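You operate a simulated robot arm through the tools that you are given. There is no shell and no other tool. Be economical: measure what you need, move in short steps, check, and stop when the job is done.

Carry out the task below with a simulated robot arm. There is one attempt and no reset: what you move stays moved.

JOB
Turn the pressure down to 1 bar, lift the feed lever and wipe the grime off the clip machine.
Fine: use the blue pad and put it back where it lay. What is to be rubbed or washed off counts as gone when no trace of it is left.

It is judged by the outcome, as a careful person would: the job done as asked, and still so three seconds after it is handed in. It fails if anything else is knocked over, pushed out of place, dropped, spilled or broken.

ROBOT AND FRAMES
A 7-joint arm with a fingered hand, fixed in place. Base frame: the origin is at the foot of the arm, x ahead of it, y to its left, z up. Lengths are in cm, angles in degrees, forces in N, time in s.
With the tool pointing down near the work surface it reaches from about 16 to 78 cm from the base axis. Its first joint turns from -166.0 to 166.0 degrees. Payload 4.9 kg.
Tool frame: the origin (TCP) lies between the finger pads and is the grasp point; the fingertips stand 3.2 cm ahead of it; z points along the fingers, y is the line along which they close. Largest opening 19.2 cm; the body of the gripper starts 8.9 cm behind the TCP. The gripper is a hand of 3 fingers: y runs from the thumb to the fingers, the wrist lies at [0, 0, -26.7] in the tool frame.
Orientation is told as [roll, pitch, yaw] about the base's x, y, z axes, in that order, counted from this pose: with the fingers straight down and closing along the base's y, the tool's x points along the base's -x, its y along +y and its z along -z.

CONTROLS
- The arm moves only by the tool play_rows. Its argument "deltas" is a list of rows, each a list of 6 numbers: the shift along the base's x, y, z in cm, then the turn, a rotation vector about the base's x, y, z in degrees. In form: [[dx, dy, dz, ax, ay, az], ...]. A call has 1 to 10 rows; each row is the pose to reach, as a shift and turn from the pose commanded when the call began. Rows are played at 5 a second. More than 5 cm and 8.6 degrees between two rows, and nothing of the call is played. A pose out of reach is approached as far as the arm can. The call stops where the force on the tool passes 40 N (or 10 N more than at its start, if that is more) or the arm is blocked; 0.2 s more then pass. In this call time passes only in rows, and 0.2 s behind the last. It gives the time, the measured TCP pose, the force on the tool (base axes), the opening and the grip force at its end, in the units of the frame above (readings bear some noise), with the torque about the TCP (base axes, N m) and any sound that the robot's microphone picked up.
- Cameras (640 x 400 px; columns grow to the right, rows downward): "scene" is fixed at [5.16, -65.09, 168.81]; the picture's right is [0.71, -0.70, 0.00], its down [-0.53, -0.54, -0.65] and it looks along [0.46, 0.46, -0.76] (base axes); focal length 265 px, centre (320, 200). "wrist" rides on the gripper at [8, -4.6, -11.3] in the tool frame; the picture's right is [0.50, 0.87, 0.00], its down [-0.67, 0.39, -0.63] and it looks along [-0.55, 0.32, 0.78] (tool axes); focal length 226 px, centre (320, 200). There is no depth. A picture from a camera that has moved, and an enlarged one, comes with that camera's place and axes in the base frame and with its lens.
- camera(camera): a new picture of that camera. No time passes.
- finger_targets(finger1, finger2, thumb_bend): sets how far each is bent, from 0 (flat) to 1 (curled in); at 0.3 the hand is open as for a grip, at 0.7 the pads meet at the TCP. One left out holds its place. A second passes; each finger stops where it meets its share of the squeeze, and holds until it gets a number again. It is the only way to open and close the hand. It gives what a move gives, with no picture; readings hold the bend of each and the force on the fingers (four entries, about 0 where the hand has none), thumb and palm.
- inspect(camera, box): a new picture of the part [left, top, right, bottom] of that camera's present view, enlarged. No time passes.
- job_done(): hands the job in; it is judged then, once.

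Go step by step. Nothing tells you positions but the pictures and the camera data: compare them with the known pose of the tool, close in by small moves and look again before you grip or let go. The budget is 120 turns and 76 pictures, counting those below and the enlarged ones. Unless the task says otherwise, let go and move clear before handing in, and close with one line.

The tools are called after ">>>" as name(argument=value, ...) on one line, values as JSON. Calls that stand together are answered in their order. play_rows: Moves the arm, as the interface text tells. Its arguments: {"type":"object","properties":{"deltas":{"type":"array","items":{"type":"array","items":{"type":"number"}}}},"required":["deltas"]} The other tools are called the same way: finger_targets (finger1, finger2, thumb_bend) moves the fingers one by one; camera (camera) takes a picture; inspect (camera, box) takes an enlarged picture of a part of a camera's view; job_done () hands the job in.

At the start:

```text
clock: 0.0
tcp_pos: [46.01, 6.26, 130.63]
ee_rot: [0.0, 0.0, 0.0]
force: [0.0, -0.5, -0.4]
ft_torque: [0.03, 0.02, 0.02]
gripper_width: 19.18
finger_force: 0.0
shape: jaw
bend: [0.3, 0.3, 0.3]
finger forces: [0.0, 0.0, 0.1, 0.0, 0.0, 0.0]
```

scene: 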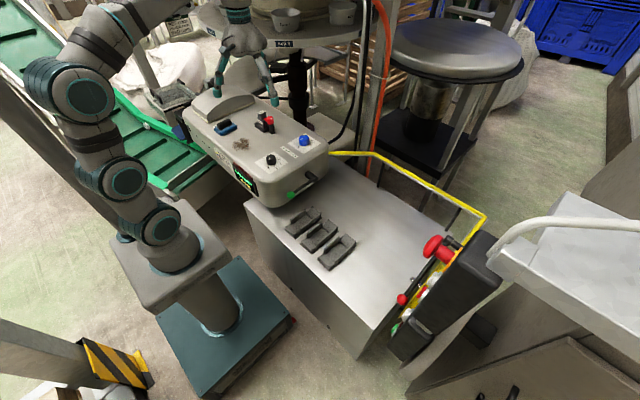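
wrist: 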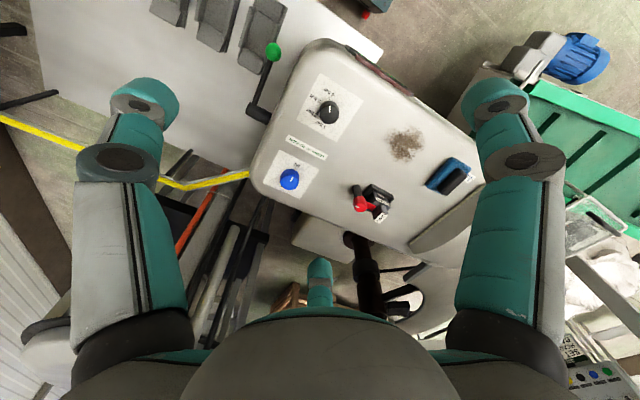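

I see the clip machine with a black dial, a blue knob, a red lever switch, a green-knobbed lever on the side, a grime patch and a blue pad. I'll enlarge both views to read them.

>>> inspect(camera="scene", box=[170, 80, 350, 220])

>>> inspect(camera="wrist", box=[240, 30, 400, 230])

>>> inspect(camera="wrist", box=[330, 110, 490, 230])

```text
2.86 times, centred on (260, 150) of scene
camera zoom: at [5.16, -65.09, 168.81], right [0.71, -0.7, 0.0], down [-0.53, -0.54, -0.65], along [0.46, 0.46, -0.76], focal length 756 px, centre (491, 343)
```

zoom: 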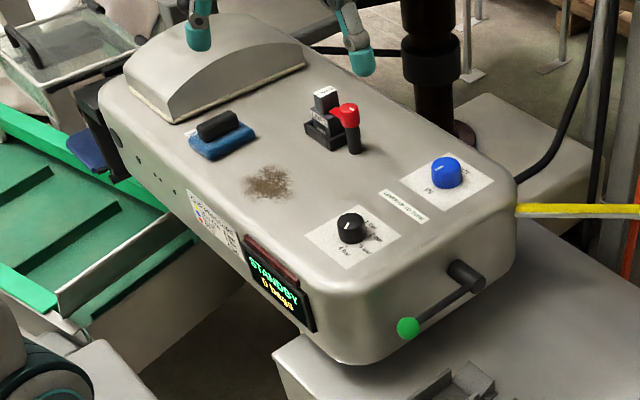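

```text
2.00 times, centred on (320, 130) of wrist
camera zoom: at [38.1, 1.65, 141.8], right [-0.5, 0.87, 0.0], down [0.67, 0.39, 0.63], along [0.55, 0.32, -0.78], focal length 452 px, centre (320, 340)
```

zoom: 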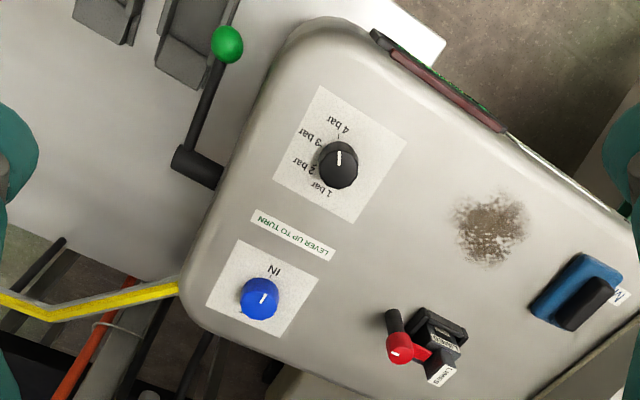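

```text
3.33 times, centred on (410, 170) of wrist
camera zoom: at [38.1, 1.65, 141.8], right [-0.5, 0.87, 0.0], down [0.67, 0.39, 0.63], along [0.55, 0.32, -0.78], focal length 754 px, centre (20, 300)
```

zoom: 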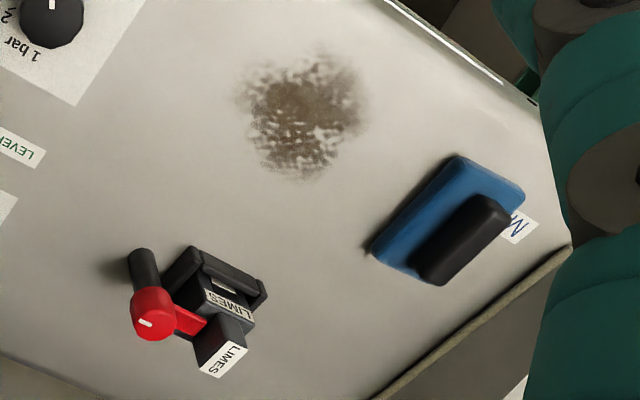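

The green-knobbed lever sits near (48.5,-4,85.6) with its hub at about (61.5,-3,87). I take the dial to be at (50.5,10.6,94), the grime at (48.5,30,93) and the pad at (49,44,94). I'll come lower for a closer look at the dial.

>>> play_rows(deltas=[[0, 0, -4.5, 0, 0, 0], [0, 0, -9, 0, 0, 0], [-1, 0, -13.5, 0, 0, 0], [-1, 0, -18, 0, 0, 0], [-1, 0, -21, 0, 0, 0]])

>>> camera(camera="wrist")

>>> camera(camera="scene")

```text
clock: 1.2
tcp_pos: [44.96, 6.15, 109.69]
ee_rot: [0.0, 0.1, 0.0]
force: [0.7, -0.5, -0.3]
ft_torque: [0.01, -0.03, -0.02]
gripper_width: 19.18
finger_force: 0.0
shape: jaw
bend: [0.3, 0.3, 0.3]
finger forces: [0.0, 0.0, 0.1, 0.0, 0.0, 0.1]
```

```text
70 pictures are left
camera wrist: at [37.05, 1.62, 120.86], right [-0.5, 0.87, 0.0], down [0.67, 0.39, 0.63], along [0.55, 0.32, -0.78], focal length 226 px, centre (320, 200)
```

wrist: 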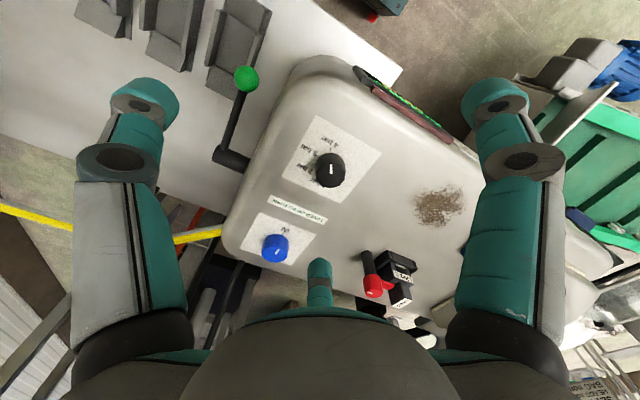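

```text
69 pictures are left
```

scene: 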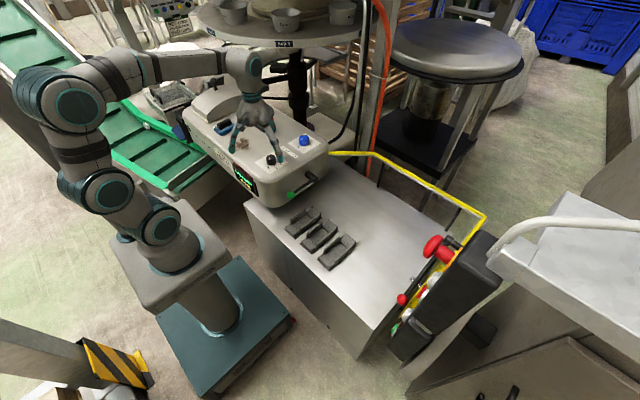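

>>> inspect(camera="wrist", box=[270, 100, 390, 220])

>>> inspect(camera="wrist", box=[330, 230, 450, 320])

>>> inspect(camera="scene", box=[180, 50, 340, 210])

```text
3.33 times, centred on (330, 160) of wrist
camera zoom: at [37.05, 1.62, 120.86], right [-0.5, 0.87, 0.0], down [0.67, 0.39, 0.63], along [0.55, 0.32, -0.78], focal length 754 px, centre (287, 333)
```

zoom: 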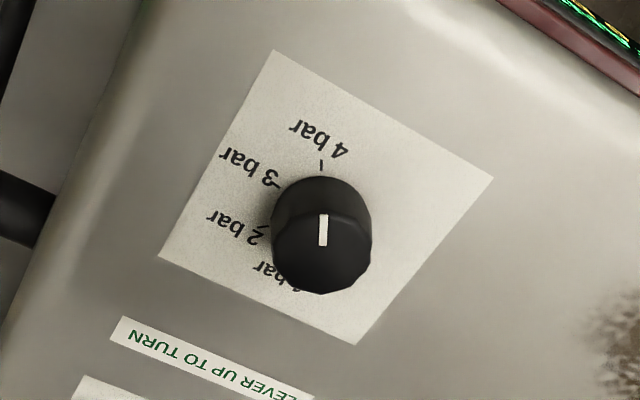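

```text
4.44 times, centred on (390, 275) of wrist
camera zoom: at [37.05, 1.62, 120.86], right [-0.5, 0.87, 0.0], down [0.67, 0.39, 0.63], along [0.55, 0.32, -0.78], focal length 1005 px, centre (9, -133)
```

zoom: 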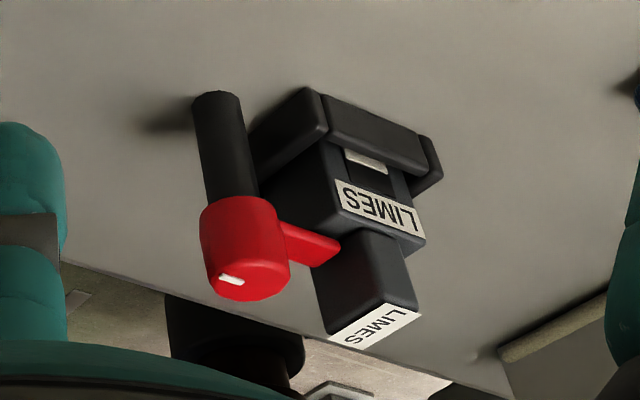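

```text
2.50 times, centred on (260, 130) of scene
camera zoom: at [5.16, -65.09, 168.81], right [0.71, -0.7, 0.0], down [-0.53, -0.54, -0.65], along [0.46, 0.46, -0.76], focal length 662 px, centre (470, 375)
```

zoom: 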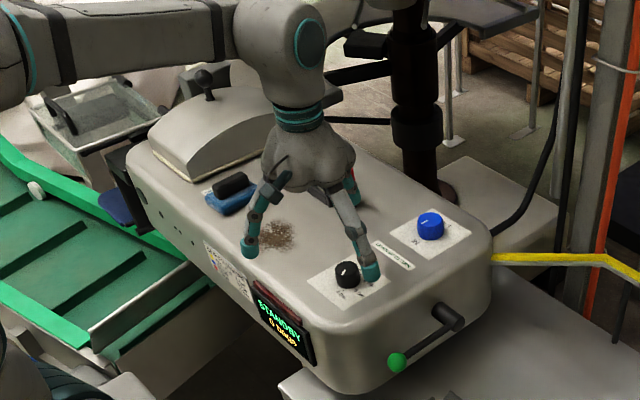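

The dial points at 4 bar and a label says "LEVER UP TO TURN", so the lever comes first. I'll move out to the machine's end and turn the hand horizontal, fingers toward +y.

>>> play_rows(deltas=[[0.7, -3.4, 0, 8.5, 0, 0], [1.4, -6.8, 0, 17, 0, 0], [2.1, -10.2, 0, 25.5, 0, 0], [2.8, -13.6, 0, 34, 0, 0], [3.5, -17, 0, 42.5, 0, 0], [4.2, -20.4, 0, 51, 0, 0], [4.9, -23.8, -1, 59.5, 0, 0], [5.6, -27.2, -2, 68, 0, 0], [6.3, -30.6, -3, 76.5, 0, 0], [7, -34, -4, 85, 0, 0]])

>>> finger_targets(finger1=0.45, finger2=0.45, thumb_bend=0.5)

>>> camera(camera="scene")

>>> camera(camera="wrist")

```text
clock: 3.4
tcp_pos: [51.54, -17.67, 100.33]
ee_rot: [82.6, -0.1, -3.5]
force: [-1.3, 1.1, -1.3]
ft_torque: [0.21, 0.01, -0.06]
gripper_width: 19.2
finger_force: 0.0
shape: jaw
bend: [0.3, 0.3, 0.3]
finger forces: [0.0, 0.0, 0.1, 0.1, 0.0, 0.0]
out of reach, approached as far as the arm can: row 8, 9, 10
```

```text
clock: 4.4
tcp_pos: [51.6, -17.66, 100.61]
ee_rot: [82.2, -0.3, -3.5]
force: [0.2, -0.3, -0.4]
ft_torque: [0.01, -0.02, -0.02]
gripper_width: 9.6
finger_force: 0.1
shape: fingers
bend: [0.45, 0.45, 0.5]
finger forces: [0.0, 0.1, 0.1, 0.1, 0.1, 0.0]
```

```text
65 pictures are left
```

scene: 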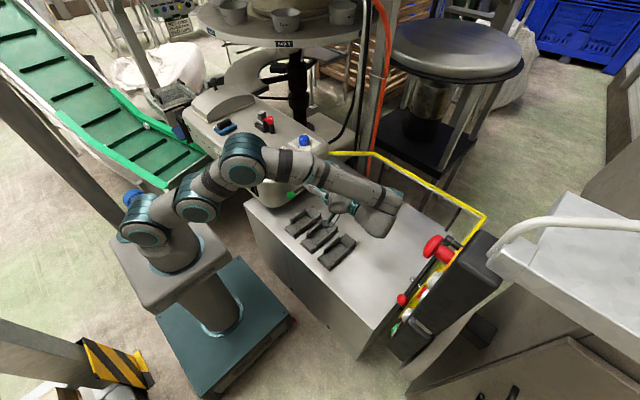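

```text
64 pictures are left
camera wrist: at [43.08, -28.93, 97.47], right [-0.5, 0.15, 0.85], down [0.63, -0.61, 0.47], along [0.59, 0.78, 0.21], focal length 226 px, centre (320, 200)
```

wrist: 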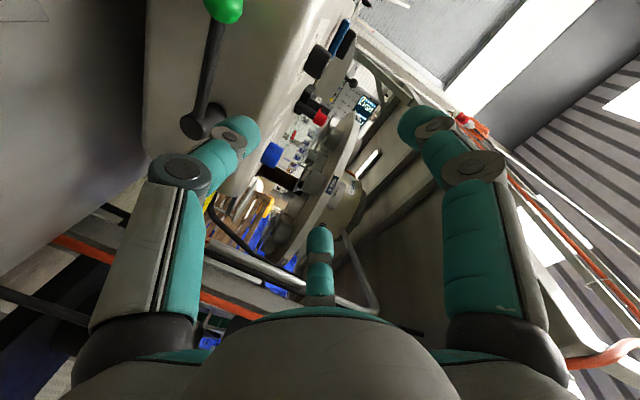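

The hand is horizontal now, but the last rows were out of reach. I'll make a small move to see how the commanded pose relates to the real one.

>>> play_rows(deltas=[[0, 4, -2, 0, 0, 0], [0, 6, -3, 0, 0, 0]])

```text
clock: 5.0
tcp_pos: [51.67, -11.43, 97.92]
ee_rot: [82.1, -0.4, -3.4]
force: [0.4, -0.1, -0.1]
ft_torque: [0.02, 0.02, 0.01]
gripper_width: 9.59
finger_force: 0.0
shape: fingers
bend: [0.45, 0.45, 0.5]
finger forces: [0.0, 0.0, 0.0, 0.0, 0.0, 0.1]
```

The commands follow the real pose. I'll lower the hand to lever height while still clear of it.

>>> play_rows(deltas=[[0, -2, -4, 2, 0, 1], [0, -3.5, -8, 4, 0, 2], [0, -3.5, -11.5, 7, 0, 3.4]])

>>> camera(camera="wrist")

>>> camera(camera="scene")

```text
clock: 5.8
tcp_pos: [51.8, -14.86, 86.12]
ee_rot: [89.2, -0.1, -0.1]
force: [0.1, -0.4, -0.3]
ft_torque: [0.0, 0.02, 0.01]
gripper_width: 9.58
finger_force: 0.1
shape: fingers
bend: [0.45, 0.45, 0.5]
finger forces: [0.0, 0.1, 0.0, 0.1, 0.0, 0.0]
out of reach, approached as far as the arm can: row 3
```

```text
63 pictures are left
camera wrist: at [43.7, -26.15, 81.63], right [-0.5, 0.01, 0.86], down [0.67, -0.63, 0.4], along [0.55, 0.78, 0.31], focal length 226 px, centre (320, 200)
```

wrist: 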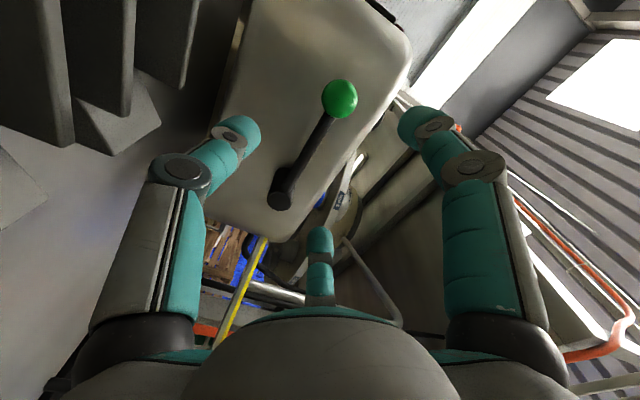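

```text
62 pictures are left
```

scene: 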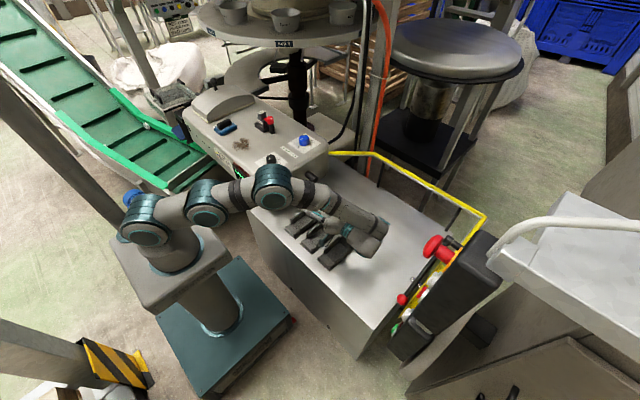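

The lever knob shows at about (48,-4,86) with its arm level, right ahead of the hand. I'll advance so the thumb lies below the arm and the fingers above it.

>>> play_rows(deltas=[[0, 2.5, 0, 0, 0, 0], [0, 5, 0, 0, 0, 0], [0, 7, 0, 0, 0, 0]])

>>> camera(camera="wrist")

>>> inspect(camera="scene", box=[180, 80, 420, 280])

```text
clock: 6.6
tcp_pos: [51.49, -7.94, 86.25]
ee_rot: [89.2, -0.2, -0.1]
force: [-1.1, 0.9, 0.1]
ft_torque: [0.03, 0.01, -0.01]
gripper_width: 9.55
finger_force: 0.0
shape: fingers
bend: [0.45, 0.45, 0.5]
finger forces: [0.1, 0.0, 0.0, 0.0, 0.0, 0.1]
```

```text
61 pictures are left
camera wrist: at [43.56, -19.23, 81.72], right [-0.5, 0.01, 0.86], down [0.67, -0.63, 0.4], along [0.55, 0.78, 0.31], focal length 226 px, centre (320, 200)
```

wrist: 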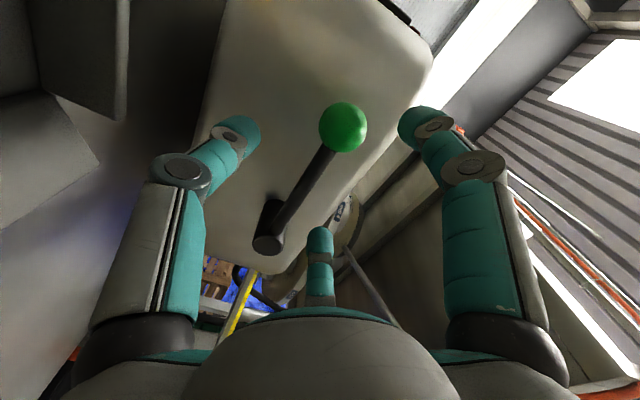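

```text
2.00 times, centred on (300, 180) of scene
camera zoom: at [5.16, -65.09, 168.81], right [0.71, -0.7, 0.0], down [-0.53, -0.54, -0.65], along [0.46, 0.46, -0.76], focal length 530 px, centre (360, 240)
```

zoom: 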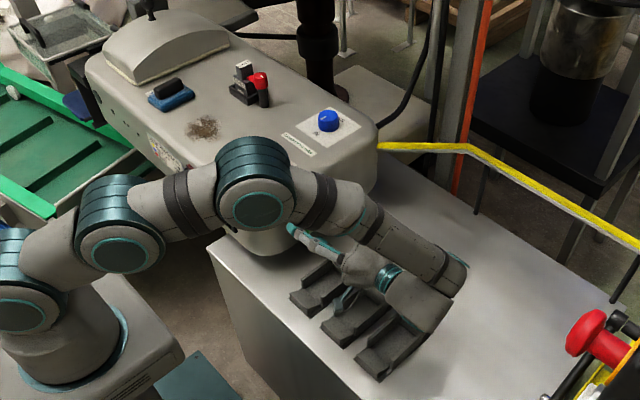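

The knob sits between the thumb below and the fingers above. I'll advance 3.5 cm and then raise the thumb.

>>> play_rows(deltas=[[0.3, 2, 0, 0, 0, 0], [0.5, 3.7, 0, 0, 0, 0]])

>>> finger_targets(thumb_bend=0.64)

>>> camera(camera="wrist")

```text
clock: 7.2
tcp_pos: [51.92, -4.14, 86.22]
ee_rot: [89.2, -0.2, -0.1]
force: [-0.6, 0.4, 0.2]
ft_torque: [0.02, 0.0, -0.01]
gripper_width: 9.56
finger_force: 0.0
shape: fingers
bend: [0.45, 0.45, 0.5]
finger forces: [0.1, 0.1, 0.0, 0.1, 0.0, 0.0]
```

```text
clock: 8.2
tcp_pos: [51.91, -4.34, 86.14]
ee_rot: [89.2, -0.1, -0.1]
force: [-0.7, 0.6, 0.1]
ft_torque: [-0.02, 0.02, 0.02]
gripper_width: 6.95
finger_force: 0.0
shape: fingers
bend: [0.45, 0.45, 0.64]
finger forces: [0.1, 0.0, 0.0, 0.0, 0.0, 0.0]
```

```text
59 pictures are left
camera wrist: at [44.05, -15.63, 81.71], right [-0.5, 0.01, 0.86], down [0.67, -0.63, 0.4], along [0.55, 0.78, 0.31], focal length 226 px, centre (320, 200)
```

wrist: 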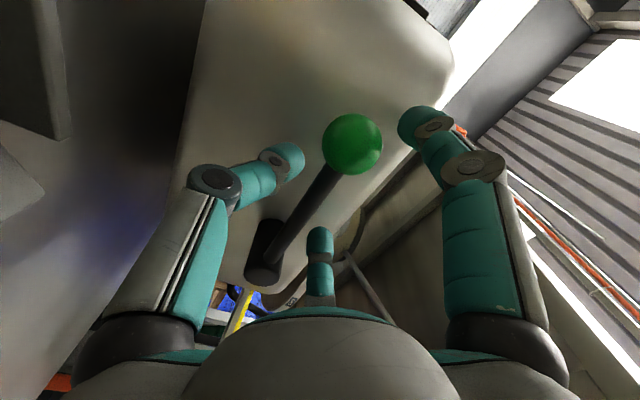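

The thumb is just under the arm. I'll lift along the lever's arc, turning the hand with it.

>>> play_rows(deltas=[[0.1, 0, 1.4, 0, 8.5, 0], [0.4, 0, 2.8, 0, 17, 0], [0.9, 0, 4.1, 0, 25.5, 0], [1.6, 0, 5.4, 0, 34, 0]])

>>> camera(camera="wrist")

>>> inspect(camera="scene", box=[180, 80, 420, 280])

```text
clock: 9.2
tcp_pos: [53.56, -4.35, 91.73]
ee_rot: [89.1, 34.0, -0.1]
force: [-0.4, -0.7, 0.1]
ft_torque: [0.04, -0.04, 0.01]
gripper_width: 6.99
finger_force: 0.3
shape: fingers
bend: [0.45, 0.45, 0.64]
finger forces: [0.0, 0.0, 0.0, 0.1, 0.4, 0.0]
```

```text
58 pictures are left
camera wrist: at [44.4, -15.57, 92.37], right [0.07, 0.01, 1.0], down [0.78, -0.63, -0.05], along [0.62, 0.78, -0.05], focal length 226 px, centre (320, 200)
```

wrist: 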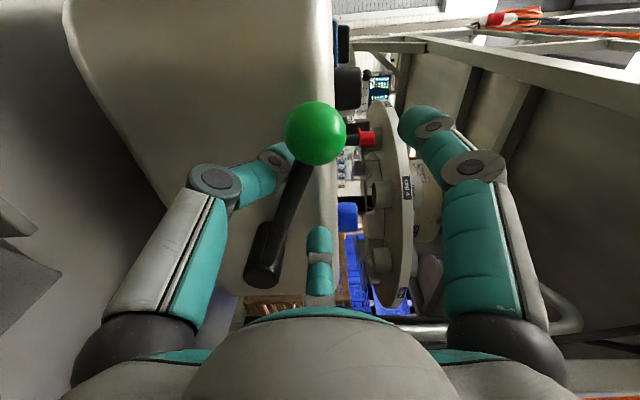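

```text
2.00 times, centred on (300, 180) of scene
camera zoom: at [5.16, -65.09, 168.81], right [0.71, -0.7, 0.0], down [-0.53, -0.54, -0.65], along [0.46, 0.46, -0.76], focal length 530 px, centre (360, 240)
```

zoom: 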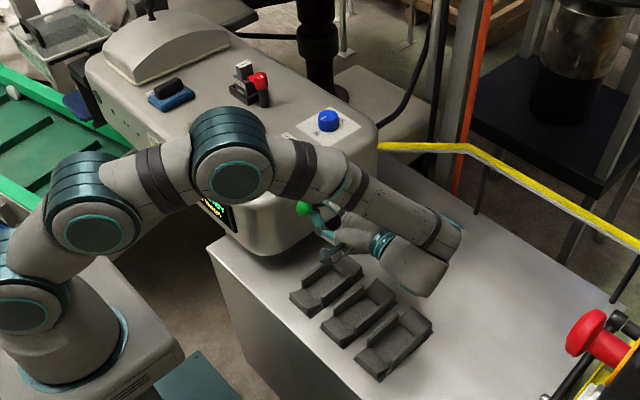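

The knob is up to about z 91.7, roughly 25° raised, with little force. I'll continue in small steps and watch the force.

>>> play_rows(deltas=[[0.88, 0, 1.12, 0, 8.5, 0], [1.92, 0, 2.09, 0, 17, 0]])

>>> inspect(camera="wrist", box=[180, 60, 460, 300])

```text
clock: 9.8
tcp_pos: [55.24, -4.27, 93.75]
ee_rot: [89.1, 50.9, -0.1]
force: [1.1, 0.0, -0.2]
ft_torque: [0.02, 0.0, 0.0]
gripper_width: 6.96
finger_force: 0.0
shape: fingers
bend: [0.45, 0.45, 0.64]
finger forces: [0.0, 0.1, 0.1, 0.0, 0.1, 0.0]
```

```text
1.67 times, centred on (320, 180) of wrist
camera zoom: at [46.97, -15.55, 97.16], right [0.36, 0.01, 0.93], down [0.73, -0.63, -0.27], along [0.58, 0.78, -0.23], focal length 377 px, centre (320, 233)
```

zoom: 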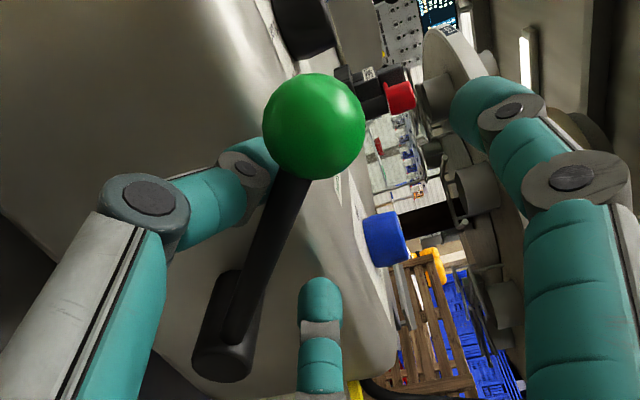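

The lever is at about 42° and still moving freely. I'll continue.

>>> play_rows(deltas=[[1.17, 0, 0.9, 0, 8.5, 0], [2.5, 0, 1.5, 0, 17, 0]])

>>> inspect(camera="wrist", box=[180, 60, 460, 300])

```text
clock: 10.4
tcp_pos: [57.63, -4.3, 95.22]
ee_rot: [88.8, 68.1, -0.3]
force: [-3.8, -2.0, -6.1]
ft_torque: [-0.06, -0.17, 0.09]
gripper_width: 7.25
finger_force: 3.1
shape: fingers
bend: [0.45, 0.45, 0.63]
finger forces: [0.0, 0.0, 0.0, 0.0, 6.1, 0.0]
```

```text
1.67 times, centred on (320, 180) of wrist
camera zoom: at [50.73, -15.57, 100.93], right [0.62, 0.01, 0.79], down [0.62, -0.63, -0.47], along [0.49, 0.78, -0.4], focal length 377 px, centre (320, 233)
```

zoom: 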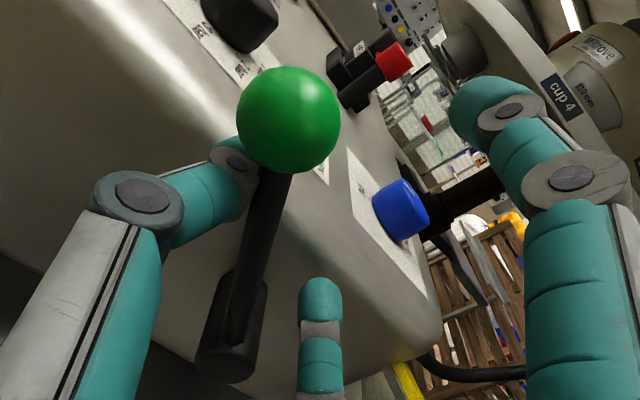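

The thumb now feels 6 N with the lever at about 55°, so it is probably at its stop. I'll nudge a little further to confirm.

>>> play_rows(deltas=[[0.4, 0, 0.4, 0, 2, 0]])

>>> inspect(camera="wrist", box=[180, 60, 460, 300])

```text
clock: 10.8
tcp_pos: [58.1, -4.31, 95.6]
ee_rot: [88.7, 70.1, -0.4]
force: [-6.6, -4.5, -18.5]
ft_torque: [-0.15, -0.54, 0.18]
gripper_width: 7.59
finger_force: 8.1
shape: fingers
bend: [0.45, 0.45, 0.61]
finger forces: [0.0, 0.0, 0.0, 0.0, 15.9, 0.1]
```

```text
1.67 times, centred on (320, 180) of wrist
camera zoom: at [51.31, -15.57, 101.47], right [0.64, 0.01, 0.76], down [0.6, -0.63, -0.5], along [0.47, 0.78, -0.41], focal length 377 px, centre (320, 233)
```

zoom: 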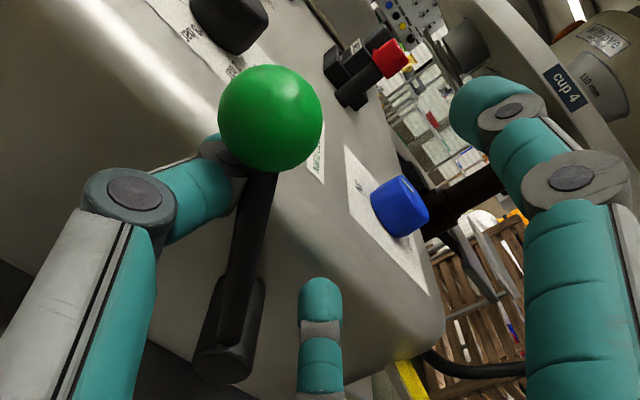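

The lever is firmly at its stop (about 55° up). I'll ease the thumb off it and look whether it stays.

>>> play_rows(deltas=[[-0.9, 0, -0.9, 0, -4, 0], [-1.8, 0, -1.8, 0, -10, 0]])

>>> inspect(camera="wrist", box=[180, 60, 460, 300])

```text
clock: 11.4
tcp_pos: [56.42, -4.23, 94.05]
ee_rot: [89.1, 59.7, -0.2]
force: [0.3, -0.3, 0.1]
ft_torque: [-0.01, 0.0, 0.0]
gripper_width: 6.95
finger_force: 0.0
shape: fingers
bend: [0.45, 0.45, 0.64]
finger forces: [0.0, 0.0, 0.0, 0.1, 0.1, 0.0]
```

```text
1.67 times, centred on (320, 180) of wrist
camera zoom: at [48.59, -15.52, 98.55], right [0.5, 0.01, 0.87], down [0.68, -0.63, -0.38], along [0.54, 0.78, -0.32], focal length 377 px, centre (320, 233)
```

zoom: 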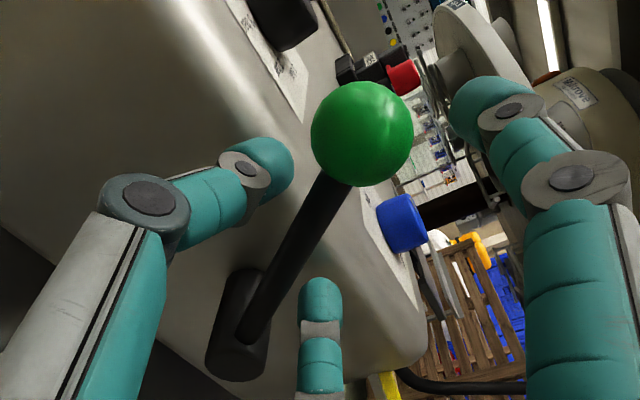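

The lever stays up on its own. I'll withdraw toward -y and then rise, bringing the hand back to vertical.

>>> play_rows(deltas=[[0, -3.5, 0, 0, 0, 0], [0, -7, 0, 0, 0, 0], [-0.7, -10, 0, 0, -8, 0], [-1.4, -10, 2, 0, -16, 0], [-2.1, -10, 4, 0, -24, 0], [-2.8, -10, 6, 0, -32, 0], [-3.5, -10, 8, 0, -40, 0], [-4.2, -9, 10, 0, -48, 0], [-5, -9, 12, 0, -55, 0], [-5, -8, 14, 0, -59.7, 0]])

>>> inspect(camera="scene", box=[180, 80, 420, 280])

```text
clock: 13.6
tcp_pos: [51.61, -8.81, 106.32]
ee_rot: [88.2, 0.1, -1.3]
force: [-0.3, -1.4, -0.3]
ft_torque: [-0.01, 0.01, -0.04]
gripper_width: 6.91
finger_force: 0.0
shape: fingers
bend: [0.45, 0.45, 0.64]
finger forces: [0.0, 0.1, 0.0, 0.1, 0.0, 0.0]
out of reach, approached as far as the arm can: row 2, 3, 4, 5, 6, 7, 8, 9, 10
```

```text
2.00 times, centred on (300, 180) of scene
camera zoom: at [5.16, -65.09, 168.81], right [0.71, -0.7, 0.0], down [-0.53, -0.54, -0.65], along [0.46, 0.46, -0.76], focal length 530 px, centre (360, 240)
```

zoom: 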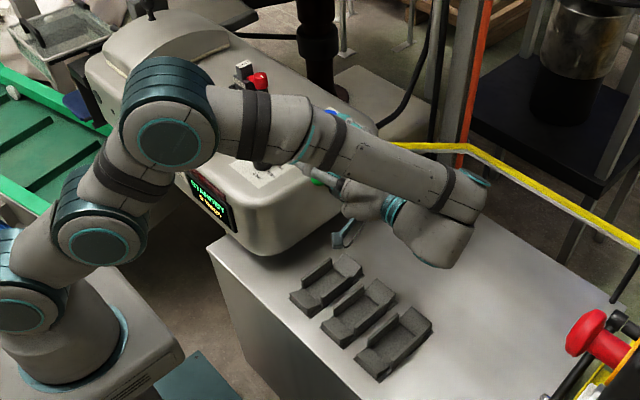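

Now I'll bring the hand back to pointing down above the dial area.

>>> play_rows(deltas=[[-0.2, 0.5, 1, -8.5, 0, 0], [-0.5, 2, 2, -17, 0, 0], [-0.7, 4, 3, -25.5, 0, 0], [-1, 6, 4, -34, 0, 0], [-1.2, 8, 5, -42.5, 0, 0], [-1.4, 10, 6, -51, 0, 0], [-1.5, 12, 7, -59.5, 0, 0], [-1.5, 14, 7, -68, 0, 0], [-1.5, 16, 7, -76.5, 0, 0], [-1.5, 18, 7, -85, 0, 0]])

>>> camera(camera="wrist")

```text
clock: 15.8
tcp_pos: [50.11, 9.19, 113.29]
ee_rot: [4.0, -0.2, -0.1]
force: [-0.3, 0.7, 0.2]
ft_torque: [-0.04, 0.01, -0.02]
gripper_width: 6.9
finger_force: 0.1
shape: fingers
bend: [0.45, 0.45, 0.64]
finger forces: [0.1, 0.1, 0.0, 0.1, 0.0, 0.0]
```

```text
51 pictures are left
camera wrist: at [42.18, 3.83, 124.16], right [-0.5, 0.87, 0.06], down [0.67, 0.34, 0.66], along [0.55, 0.37, -0.75], focal length 226 px, centre (320, 200)
```

wrist: 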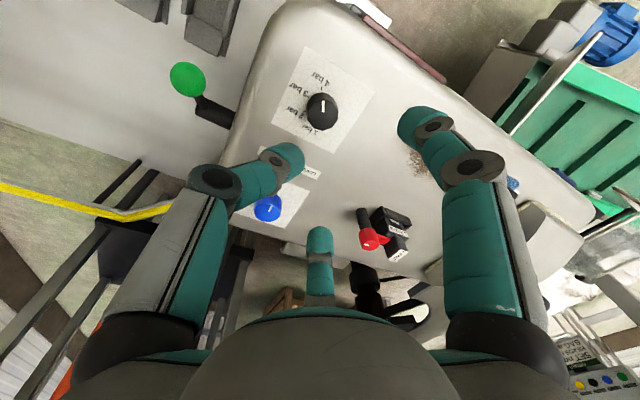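

>>> inspect(camera="wrist", box=[270, 50, 390, 160])

>>> inspect(camera="scene", box=[180, 80, 340, 210])

```text
3.64 times, centred on (330, 105) of wrist
camera zoom: at [42.18, 3.83, 124.16], right [-0.5, 0.87, 0.06], down [0.67, 0.34, 0.66], along [0.55, 0.37, -0.75], focal length 822 px, centre (284, 546)
```

zoom: 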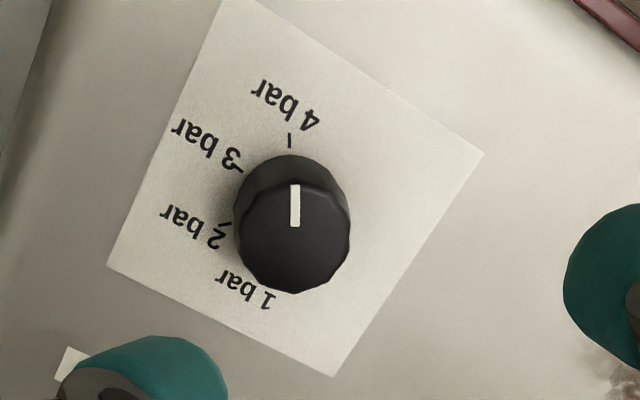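

```text
3.08 times, centred on (260, 145) of scene
camera zoom: at [5.16, -65.09, 168.81], right [0.71, -0.7, 0.0], down [-0.53, -0.54, -0.65], along [0.46, 0.46, -0.76], focal length 815 px, centre (505, 369)
```

zoom: 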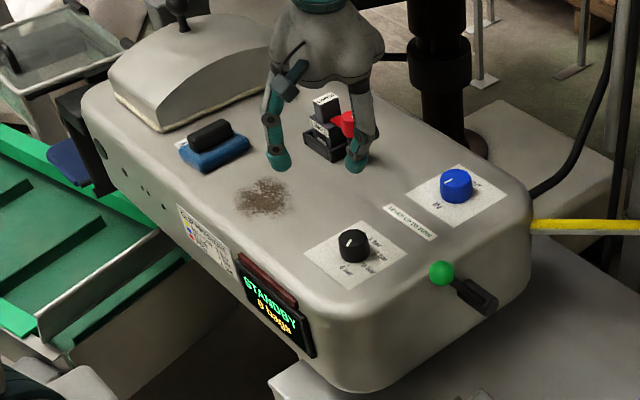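

The lever is up, the pointer is at 4 bar, and 1 bar is about 150° counter-clockwise (from above). The dial centre is near (50.6,11.1). I'll level the hand, set an even opening, and yaw to -75° so I can turn through +75°.

>>> play_rows(deltas=[[0.2, 1, 0, -4, 0, 0], [0.5, 1.9, 0, -4, 0, 0]])

>>> finger_targets(finger1=0.5, finger2=0.5, thumb_bend=0.5)

>>> play_rows(deltas=[[0, 0, 0, 0, 0, -8.4], [0, 0, 0, 0, 0, -16.8], [0, 0, 0, 0, 0, -25.2], [0, 0, 0, 0, 0, -33.6], [0, 0, 0, 0, 0, -42], [0, 0, 0, 0, 0, -50.4], [0, 0, 0, 0, 0, -58.8], [0, 0, 0, 0, 0, -67.2], [0, 0, 0, 0, 0, -75.6]])

>>> camera(camera="wrist")

```text
clock: 16.4
tcp_pos: [50.67, 10.94, 113.28]
ee_rot: [0.1, -0.1, -0.1]
force: [0.0, 0.2, 0.1]
ft_torque: [-0.03, 0.01, 0.0]
gripper_width: 6.9
finger_force: 0.0
shape: fingers
bend: [0.45, 0.45, 0.64]
finger forces: [0.0, 0.1, 0.0, 0.0, 0.1, 0.0]
```

```text
clock: 17.4
tcp_pos: [50.62, 11.05, 113.33]
ee_rot: [0.2, 0.0, -0.1]
force: [-0.2, -0.5, -0.1]
ft_torque: [0.05, -0.02, 0.01]
gripper_width: 8.45
finger_force: 0.1
shape: fingers
bend: [0.5, 0.5, 0.5]
finger forces: [0.1, 0.1, 0.1, 0.1, 0.0, 0.1]
```

```text
clock: 19.4
tcp_pos: [50.58, 10.99, 113.37]
ee_rot: [0.1, -0.1, -75.9]
force: [-0.1, 0.6, 0.2]
ft_torque: [0.01, 0.04, 0.01]
gripper_width: 8.44
finger_force: 0.1
shape: fingers
bend: [0.5, 0.5, 0.5]
finger forces: [0.1, 0.1, 0.0, 0.0, 0.0, 0.0]
```

```text
48 pictures are left
camera wrist: at [44.27, 17.65, 124.45], right [0.72, 0.7, 0.0], down [0.54, -0.56, 0.63], along [0.44, -0.45, -0.77], focal length 226 px, centre (320, 200)
```

wrist: 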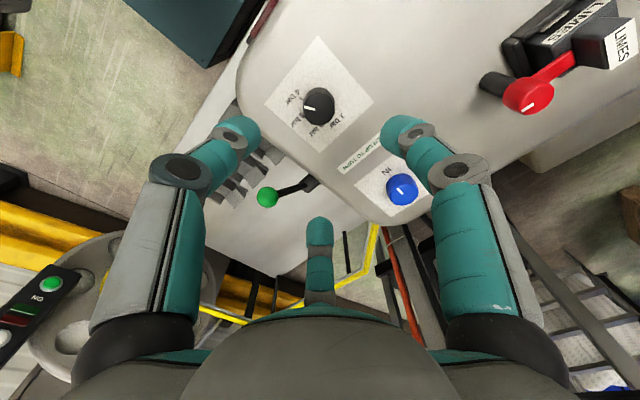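

>>> inspect(camera="wrist", box=[260, 50, 380, 150])

```text
4.00 times, centred on (320, 100) of wrist
camera zoom: at [44.27, 17.65, 124.45], right [0.72, 0.7, 0.0], down [0.54, -0.56, 0.63], along [0.44, -0.45, -0.77], focal length 904 px, centre (320, 600)
```

zoom: 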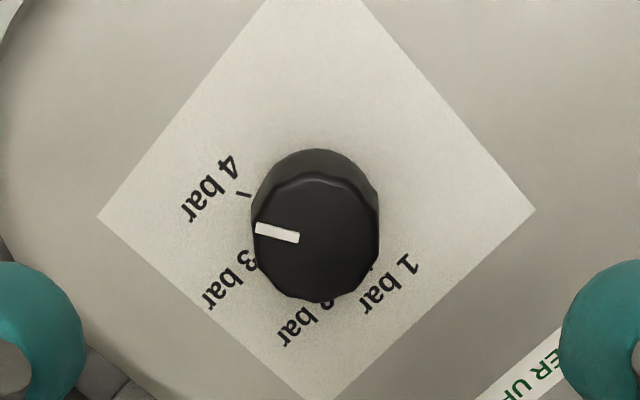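

Tick 1 shows at about 0° (toward +x), so the turn is +150° about centre (50.65,11.25). I'll descend around the dial.

>>> play_rows(deltas=[[0.05, 0.25, -4, 0, 0, 0], [0.05, 0.25, -8, 0, 0, 0], [0.05, 0.25, -11, 0, 0, 0], [0.05, 0.25, -13.5, 0, 0, 0], [0.05, 0.25, -15.3, 0, 0, 0]])

>>> camera(camera="wrist")

>>> inspect(camera="scene", box=[180, 80, 340, 210])

```text
clock: 20.6
tcp_pos: [50.61, 11.26, 97.98]
ee_rot: [0.2, -0.2, -75.8]
force: [-0.3, 0.0, -0.1]
ft_torque: [0.0, 0.01, 0.0]
gripper_width: 8.45
finger_force: 0.0
shape: fingers
bend: [0.5, 0.5, 0.5]
finger forces: [0.0, 0.0, 0.0, 0.0, 0.0, 0.0]
```

```text
46 pictures are left
camera wrist: at [44.29, 17.97, 109.17], right [0.72, 0.7, 0.0], down [0.54, -0.56, 0.63], along [0.44, -0.45, -0.77], focal length 226 px, centre (320, 200)
```

wrist: 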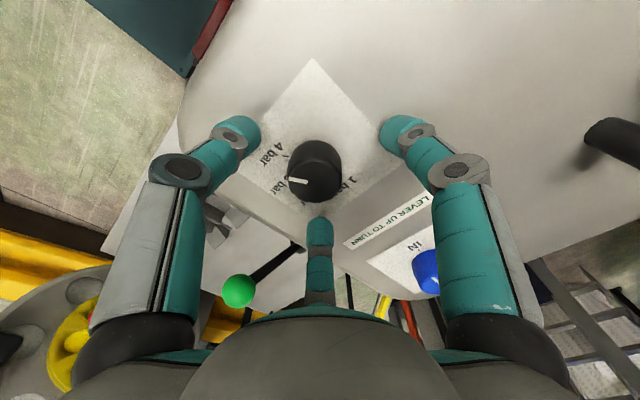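

```text
3.08 times, centred on (260, 145) of scene
camera zoom: at [5.16, -65.09, 168.81], right [0.71, -0.7, 0.0], down [-0.53, -0.54, -0.65], along [0.46, 0.46, -0.76], focal length 815 px, centre (505, 369)
```

zoom: 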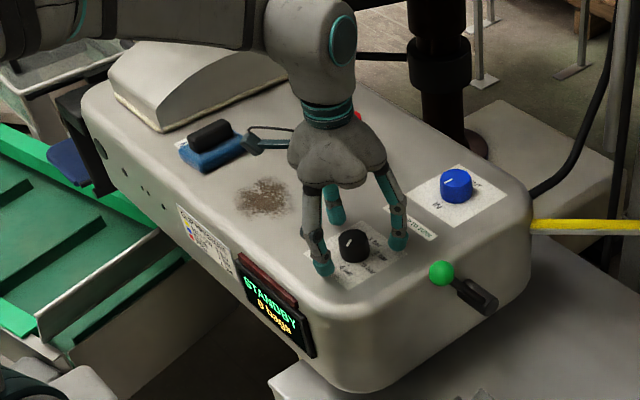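

The fingers surround the dial. I'll go a bit lower, centre slightly, and close gently.

>>> play_rows(deltas=[[-0.1, -0.05, -0.6, 0, 0, 0], [-0.15, -0.05, -1.1, 0, 0, 0]])

>>> finger_targets(finger1=0.58, finger2=0.58, thumb_bend=0.58)

>>> camera(camera="wrist")

```text
clock: 21.2
tcp_pos: [50.64, 11.31, 97.32]
ee_rot: [0.6, -0.1, -75.7]
force: [-0.4, -0.9, 34.2]
ft_torque: [-0.53, 2.14, -0.01]
gripper_width: 8.63
finger_force: 17.0
shape: fingers
bend: [0.5, 0.5, 0.5]
finger forces: [0.1, 0.0, 0.0, 0.0, 33.8, 0.1]
```

```text
clock: 21.5
tcp_pos: [50.65, 11.2, 97.21]
ee_rot: [0.3, -0.1, -75.7]
force: [-0.4, -0.1, 0.8]
ft_torque: [-0.01, 0.07, 0.0]
gripper_width: 5.48
finger_force: 0.4
shape: fingers
bend: [0.57, 0.57, 0.57]
finger forces: [0.2, 0.0, 0.0, 0.1, 1.0, 0.0]
stopped: the force on the tool passed its limit at 46 N (the readings are from after the stop); the commanded pose is now the measured one
```

```text
44 pictures are left
camera wrist: at [44.19, 17.85, 108.35], right [0.72, 0.7, 0.0], down [0.54, -0.55, 0.64], along [0.45, -0.45, -0.77], focal length 226 px, centre (320, 200)
```

wrist: 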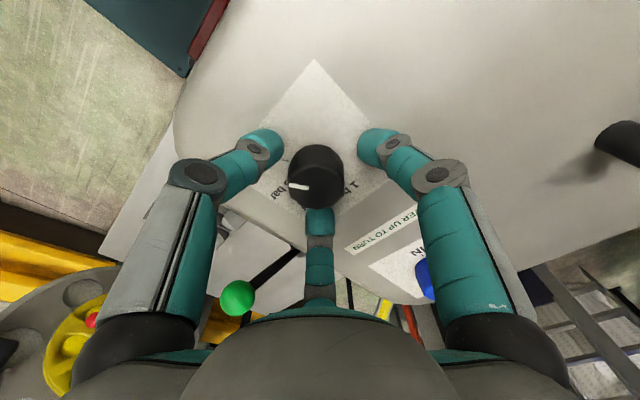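

The thumb tip touched the surface at TCP z≈97.3, so the surface is at about z 94. I'll raise 0.4 cm and close on the dial.

>>> play_rows(deltas=[[0, 0, 0.45, 0, 0, 0]])

>>> finger_targets(finger1=0.66, finger2=0.66, thumb_bend=0.66)

>>> camera(camera="wrist")

```text
clock: 21.9
tcp_pos: [50.7, 11.21, 97.65]
ee_rot: [0.4, -0.1, -75.7]
force: [0.6, -0.4, 0.1]
ft_torque: [0.02, 0.01, 0.01]
gripper_width: 5.47
finger_force: 0.1
shape: fingers
bend: [0.57, 0.57, 0.57]
finger forces: [0.0, 0.1, 0.1, 0.0, 0.0, 0.0]
```

```text
clock: 22.9
tcp_pos: [50.61, 11.37, 97.51]
ee_rot: [0.4, -0.1, -75.7]
force: [-4.4, -1.0, 2.9]
ft_torque: [-0.06, 0.19, -0.03]
gripper_width: 3.19
finger_force: 9.0
shape: fingers
bend: [0.63, 0.62, 0.62]
finger forces: [3.4, 4.8, 0.0, 0.1, 8.9, 0.0]
```

```text
43 pictures are left
camera wrist: at [44.19, 17.85, 108.79], right [0.72, 0.7, 0.0], down [0.54, -0.56, 0.64], along [0.45, -0.45, -0.77], focal length 226 px, centre (320, 200)
```

wrist: 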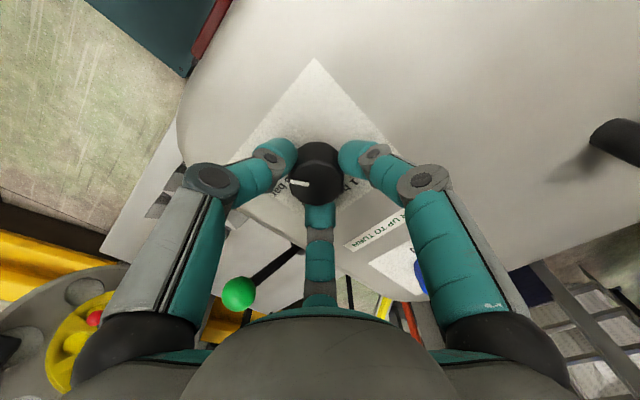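

Dial gripped by all three fingers. I'll turn +17° first and check that the dial follows.

>>> play_rows(deltas=[[0, 0, 0, 0, 0, 8.4], [0, 0, 0, 0, 0, 16.8], [0, 0, 0, 0, 0, 25.2]])

>>> camera(camera="wrist")

```text
clock: 23.7
tcp_pos: [50.69, 11.13, 97.74]
ee_rot: [0.3, -0.1, -50.4]
force: [-6.6, -3.1, 1.1]
ft_torque: [-0.08, 0.22, -0.04]
gripper_width: 3.24
finger_force: 9.1
shape: fingers
bend: [0.63, 0.62, 0.62]
finger forces: [4.0, 4.0, 0.1, 0.0, 10.3, 0.0]
```

```text
42 pictures are left
camera wrist: at [41.99, 14.45, 108.81], right [0.35, 0.94, 0.0], down [0.72, -0.27, 0.63], along [0.6, -0.22, -0.77], focal length 226 px, centre (320, 200)
```

wrist: 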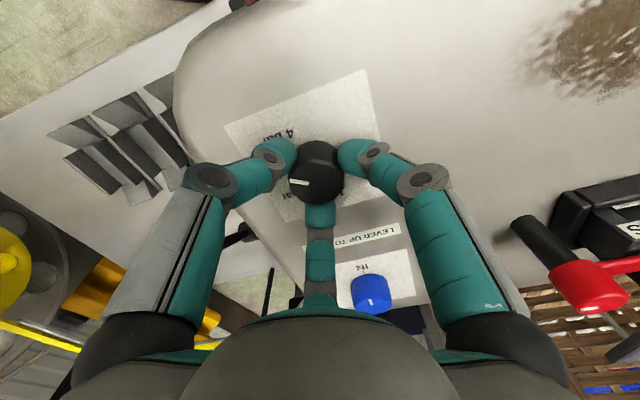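

The dial turns with the hand. I'll continue toward a total of 150°.

>>> play_rows(deltas=[[0, 0, 0, 0, 0, 8.4], [0, 0, 0, 0, 0, 16.8], [0, 0, 0, 0, 0, 25.2], [0, 0, 0, 0, 0, 33.6], [0, 0, 0, 0, 0, 42], [0, 0, 0, 0, 0, 50.4], [0, 0, 0, 0, 0, 58.8], [0, 0, 0, 0, 0, 67.2], [0, 0, 0, 0, 0, 75.6], [0, 0, 0, 0, 0, 84]])

>>> inspect(camera="wrist", box=[220, 100, 420, 260])

```text
clock: 25.9
tcp_pos: [50.6, 11.24, 97.53]
ee_rot: [0.3, -0.1, 33.5]
force: [-7.2, -5.7, 4.0]
ft_torque: [-0.24, 0.28, -0.03]
gripper_width: 3.24
finger_force: 8.6
shape: fingers
bend: [0.62, 0.63, 0.63]
finger forces: [7.6, 3.6, 0.1, 0.0, 7.3, 0.0]
```

```text
2.50 times, centred on (320, 180) of wrist
camera zoom: at [46.59, 2.92, 108.79], right [-0.9, 0.44, 0.0], down [0.35, 0.69, 0.64], along [0.28, 0.57, -0.77], focal length 565 px, centre (320, 250)
```

zoom: 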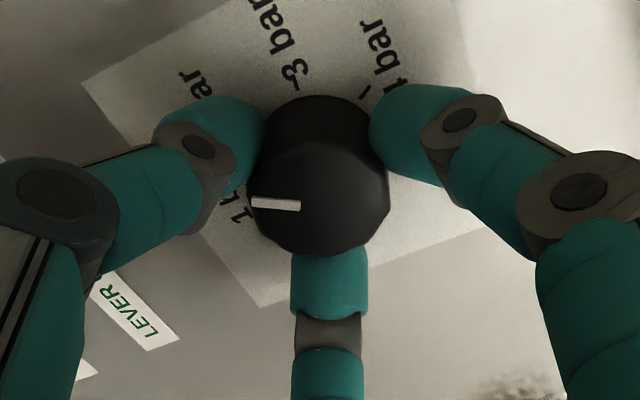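

The pointer is now at about 325°. I'll turn another 34° and compare with the 1 bar tick.

>>> play_rows(deltas=[[0, 0, 0, 0, 0, 8.4], [0, 0, 0, 0, 0, 16.8], [0, 0, 0, 0, 0, 25.2], [0, 0, 0, 0, 0, 34]])

>>> inspect(camera="wrist", box=[220, 100, 420, 260])

```text
refused: row 4 steps farther than a row can; nothing moved
```

```text
2.50 times, centred on (320, 180) of wrist
camera zoom: at [46.59, 2.92, 108.79], right [-0.9, 0.44, 0.0], down [0.35, 0.69, 0.64], along [0.28, 0.57, -0.77], focal length 565 px, centre (320, 250)
```

zoom: 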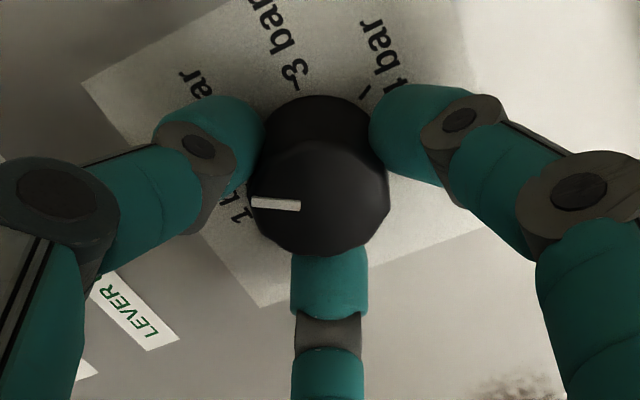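

The last row was just over the limit, so I'll replay it with smaller steps.

>>> play_rows(deltas=[[0, 0, 0, 0, 0, 8.4], [0, 0, 0, 0, 0, 16.8], [0, 0, 0, 0, 0, 25.2], [0, 0, 0, 0, 0, 33.6], [0, 0, 0, 0, 0, 38]])

>>> inspect(camera="wrist", box=[220, 100, 420, 260])

```text
clock: 27.1
tcp_pos: [50.68, 11.17, 97.72]
ee_rot: [0.3, -0.1, 71.5]
force: [-4.6, -8.6, 3.4]
ft_torque: [-0.32, 0.15, -0.02]
gripper_width: 3.4
finger_force: 9.0
shape: fingers
bend: [0.61, 0.63, 0.63]
finger forces: [8.1, 3.7, 0.0, 0.0, 6.0, 0.0]
```

```text
2.50 times, centred on (320, 180) of wrist
camera zoom: at [52.59, 2.2, 108.82], right [-0.98, -0.2, 0.0], down [-0.15, 0.76, 0.64], along [-0.13, 0.62, -0.77], focal length 565 px, centre (320, 250)
```

zoom: 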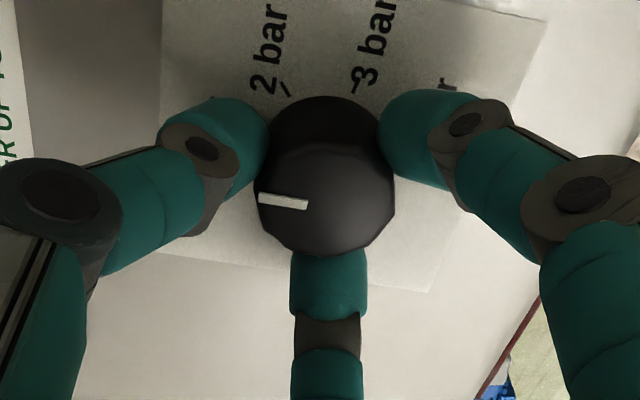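

The pointer now looks to be at about 0°, toward 1 bar. I'll release, rise and check against the tick.

>>> finger_targets(finger1=0.5, finger2=0.5, thumb_bend=0.5)

>>> play_rows(deltas=[[0, 0, 3, 0, 0, 0], [0, 0, 7, 0, 0, 0], [0, 0, 11, 0, 0, 0]])

>>> inspect(camera="wrist", box=[250, 60, 390, 170])

>>> inspect(camera="scene", box=[180, 80, 340, 210])

```text
clock: 28.1
tcp_pos: [50.56, 11.19, 97.68]
ee_rot: [0.4, 0.0, 71.5]
force: [-0.2, -0.1, -0.2]
ft_torque: [-0.01, 0.02, -0.01]
gripper_width: 8.35
finger_force: 0.0
shape: fingers
bend: [0.5, 0.5, 0.5]
finger forces: [0.0, 0.0, 0.0, 0.0, 0.1, 0.0]
```

```text
clock: 28.9
tcp_pos: [50.48, 11.31, 108.49]
ee_rot: [0.5, 0.0, 71.5]
force: [-0.2, 0.6, 1.1]
ft_torque: [-0.02, -0.02, -0.02]
gripper_width: 8.35
finger_force: 0.1
shape: fingers
bend: [0.5, 0.5, 0.5]
finger forces: [0.0, 0.1, 0.1, 0.0, 0.1, 0.0]
```

```text
3.64 times, centred on (320, 115) of wrist
camera zoom: at [52.45, 2.32, 119.7], right [-0.98, -0.2, 0.01], down [-0.15, 0.76, 0.64], along [-0.13, 0.62, -0.77], focal length 822 px, centre (320, 509)
```

zoom: 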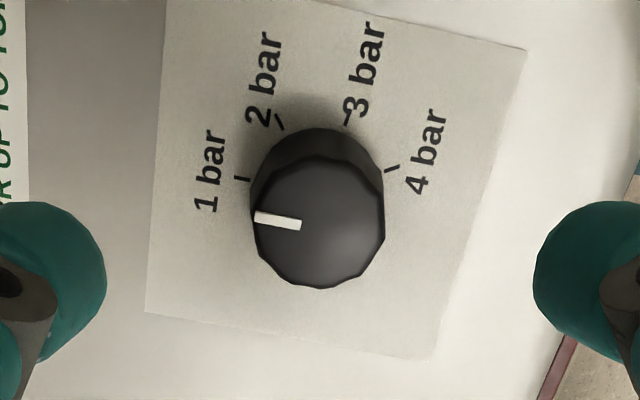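

```text
3.08 times, centred on (260, 145) of scene
camera zoom: at [5.16, -65.09, 168.81], right [0.71, -0.7, 0.0], down [-0.53, -0.54, -0.65], along [0.46, 0.46, -0.76], focal length 815 px, centre (505, 369)
```

zoom: 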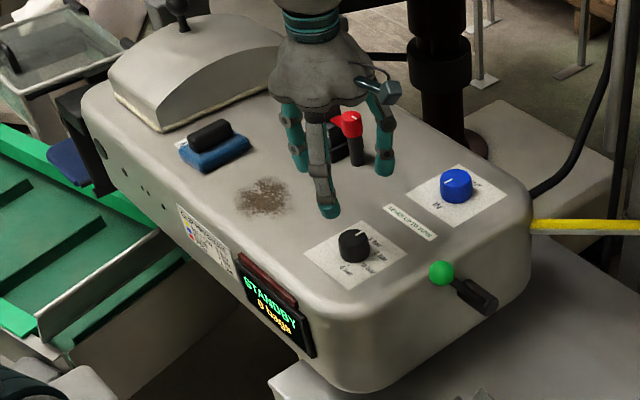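

All four ticks show and the pointer is at or within a few degrees of 1 bar. I'll take one tighter look.

>>> inspect(camera="wrist", box=[290, 85, 350, 145])

```text
6.67 times, centred on (320, 115) of wrist
camera zoom: at [52.45, 2.32, 119.7], right [-0.98, -0.2, 0.01], down [-0.15, 0.76, 0.64], along [-0.13, 0.62, -0.77], focal length 1507 px, centre (320, 767)
```

zoom: 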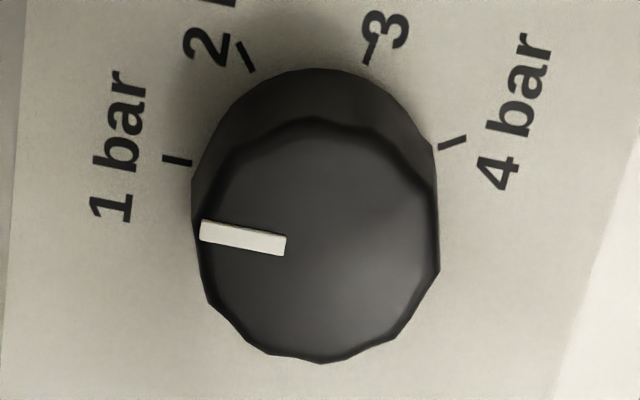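

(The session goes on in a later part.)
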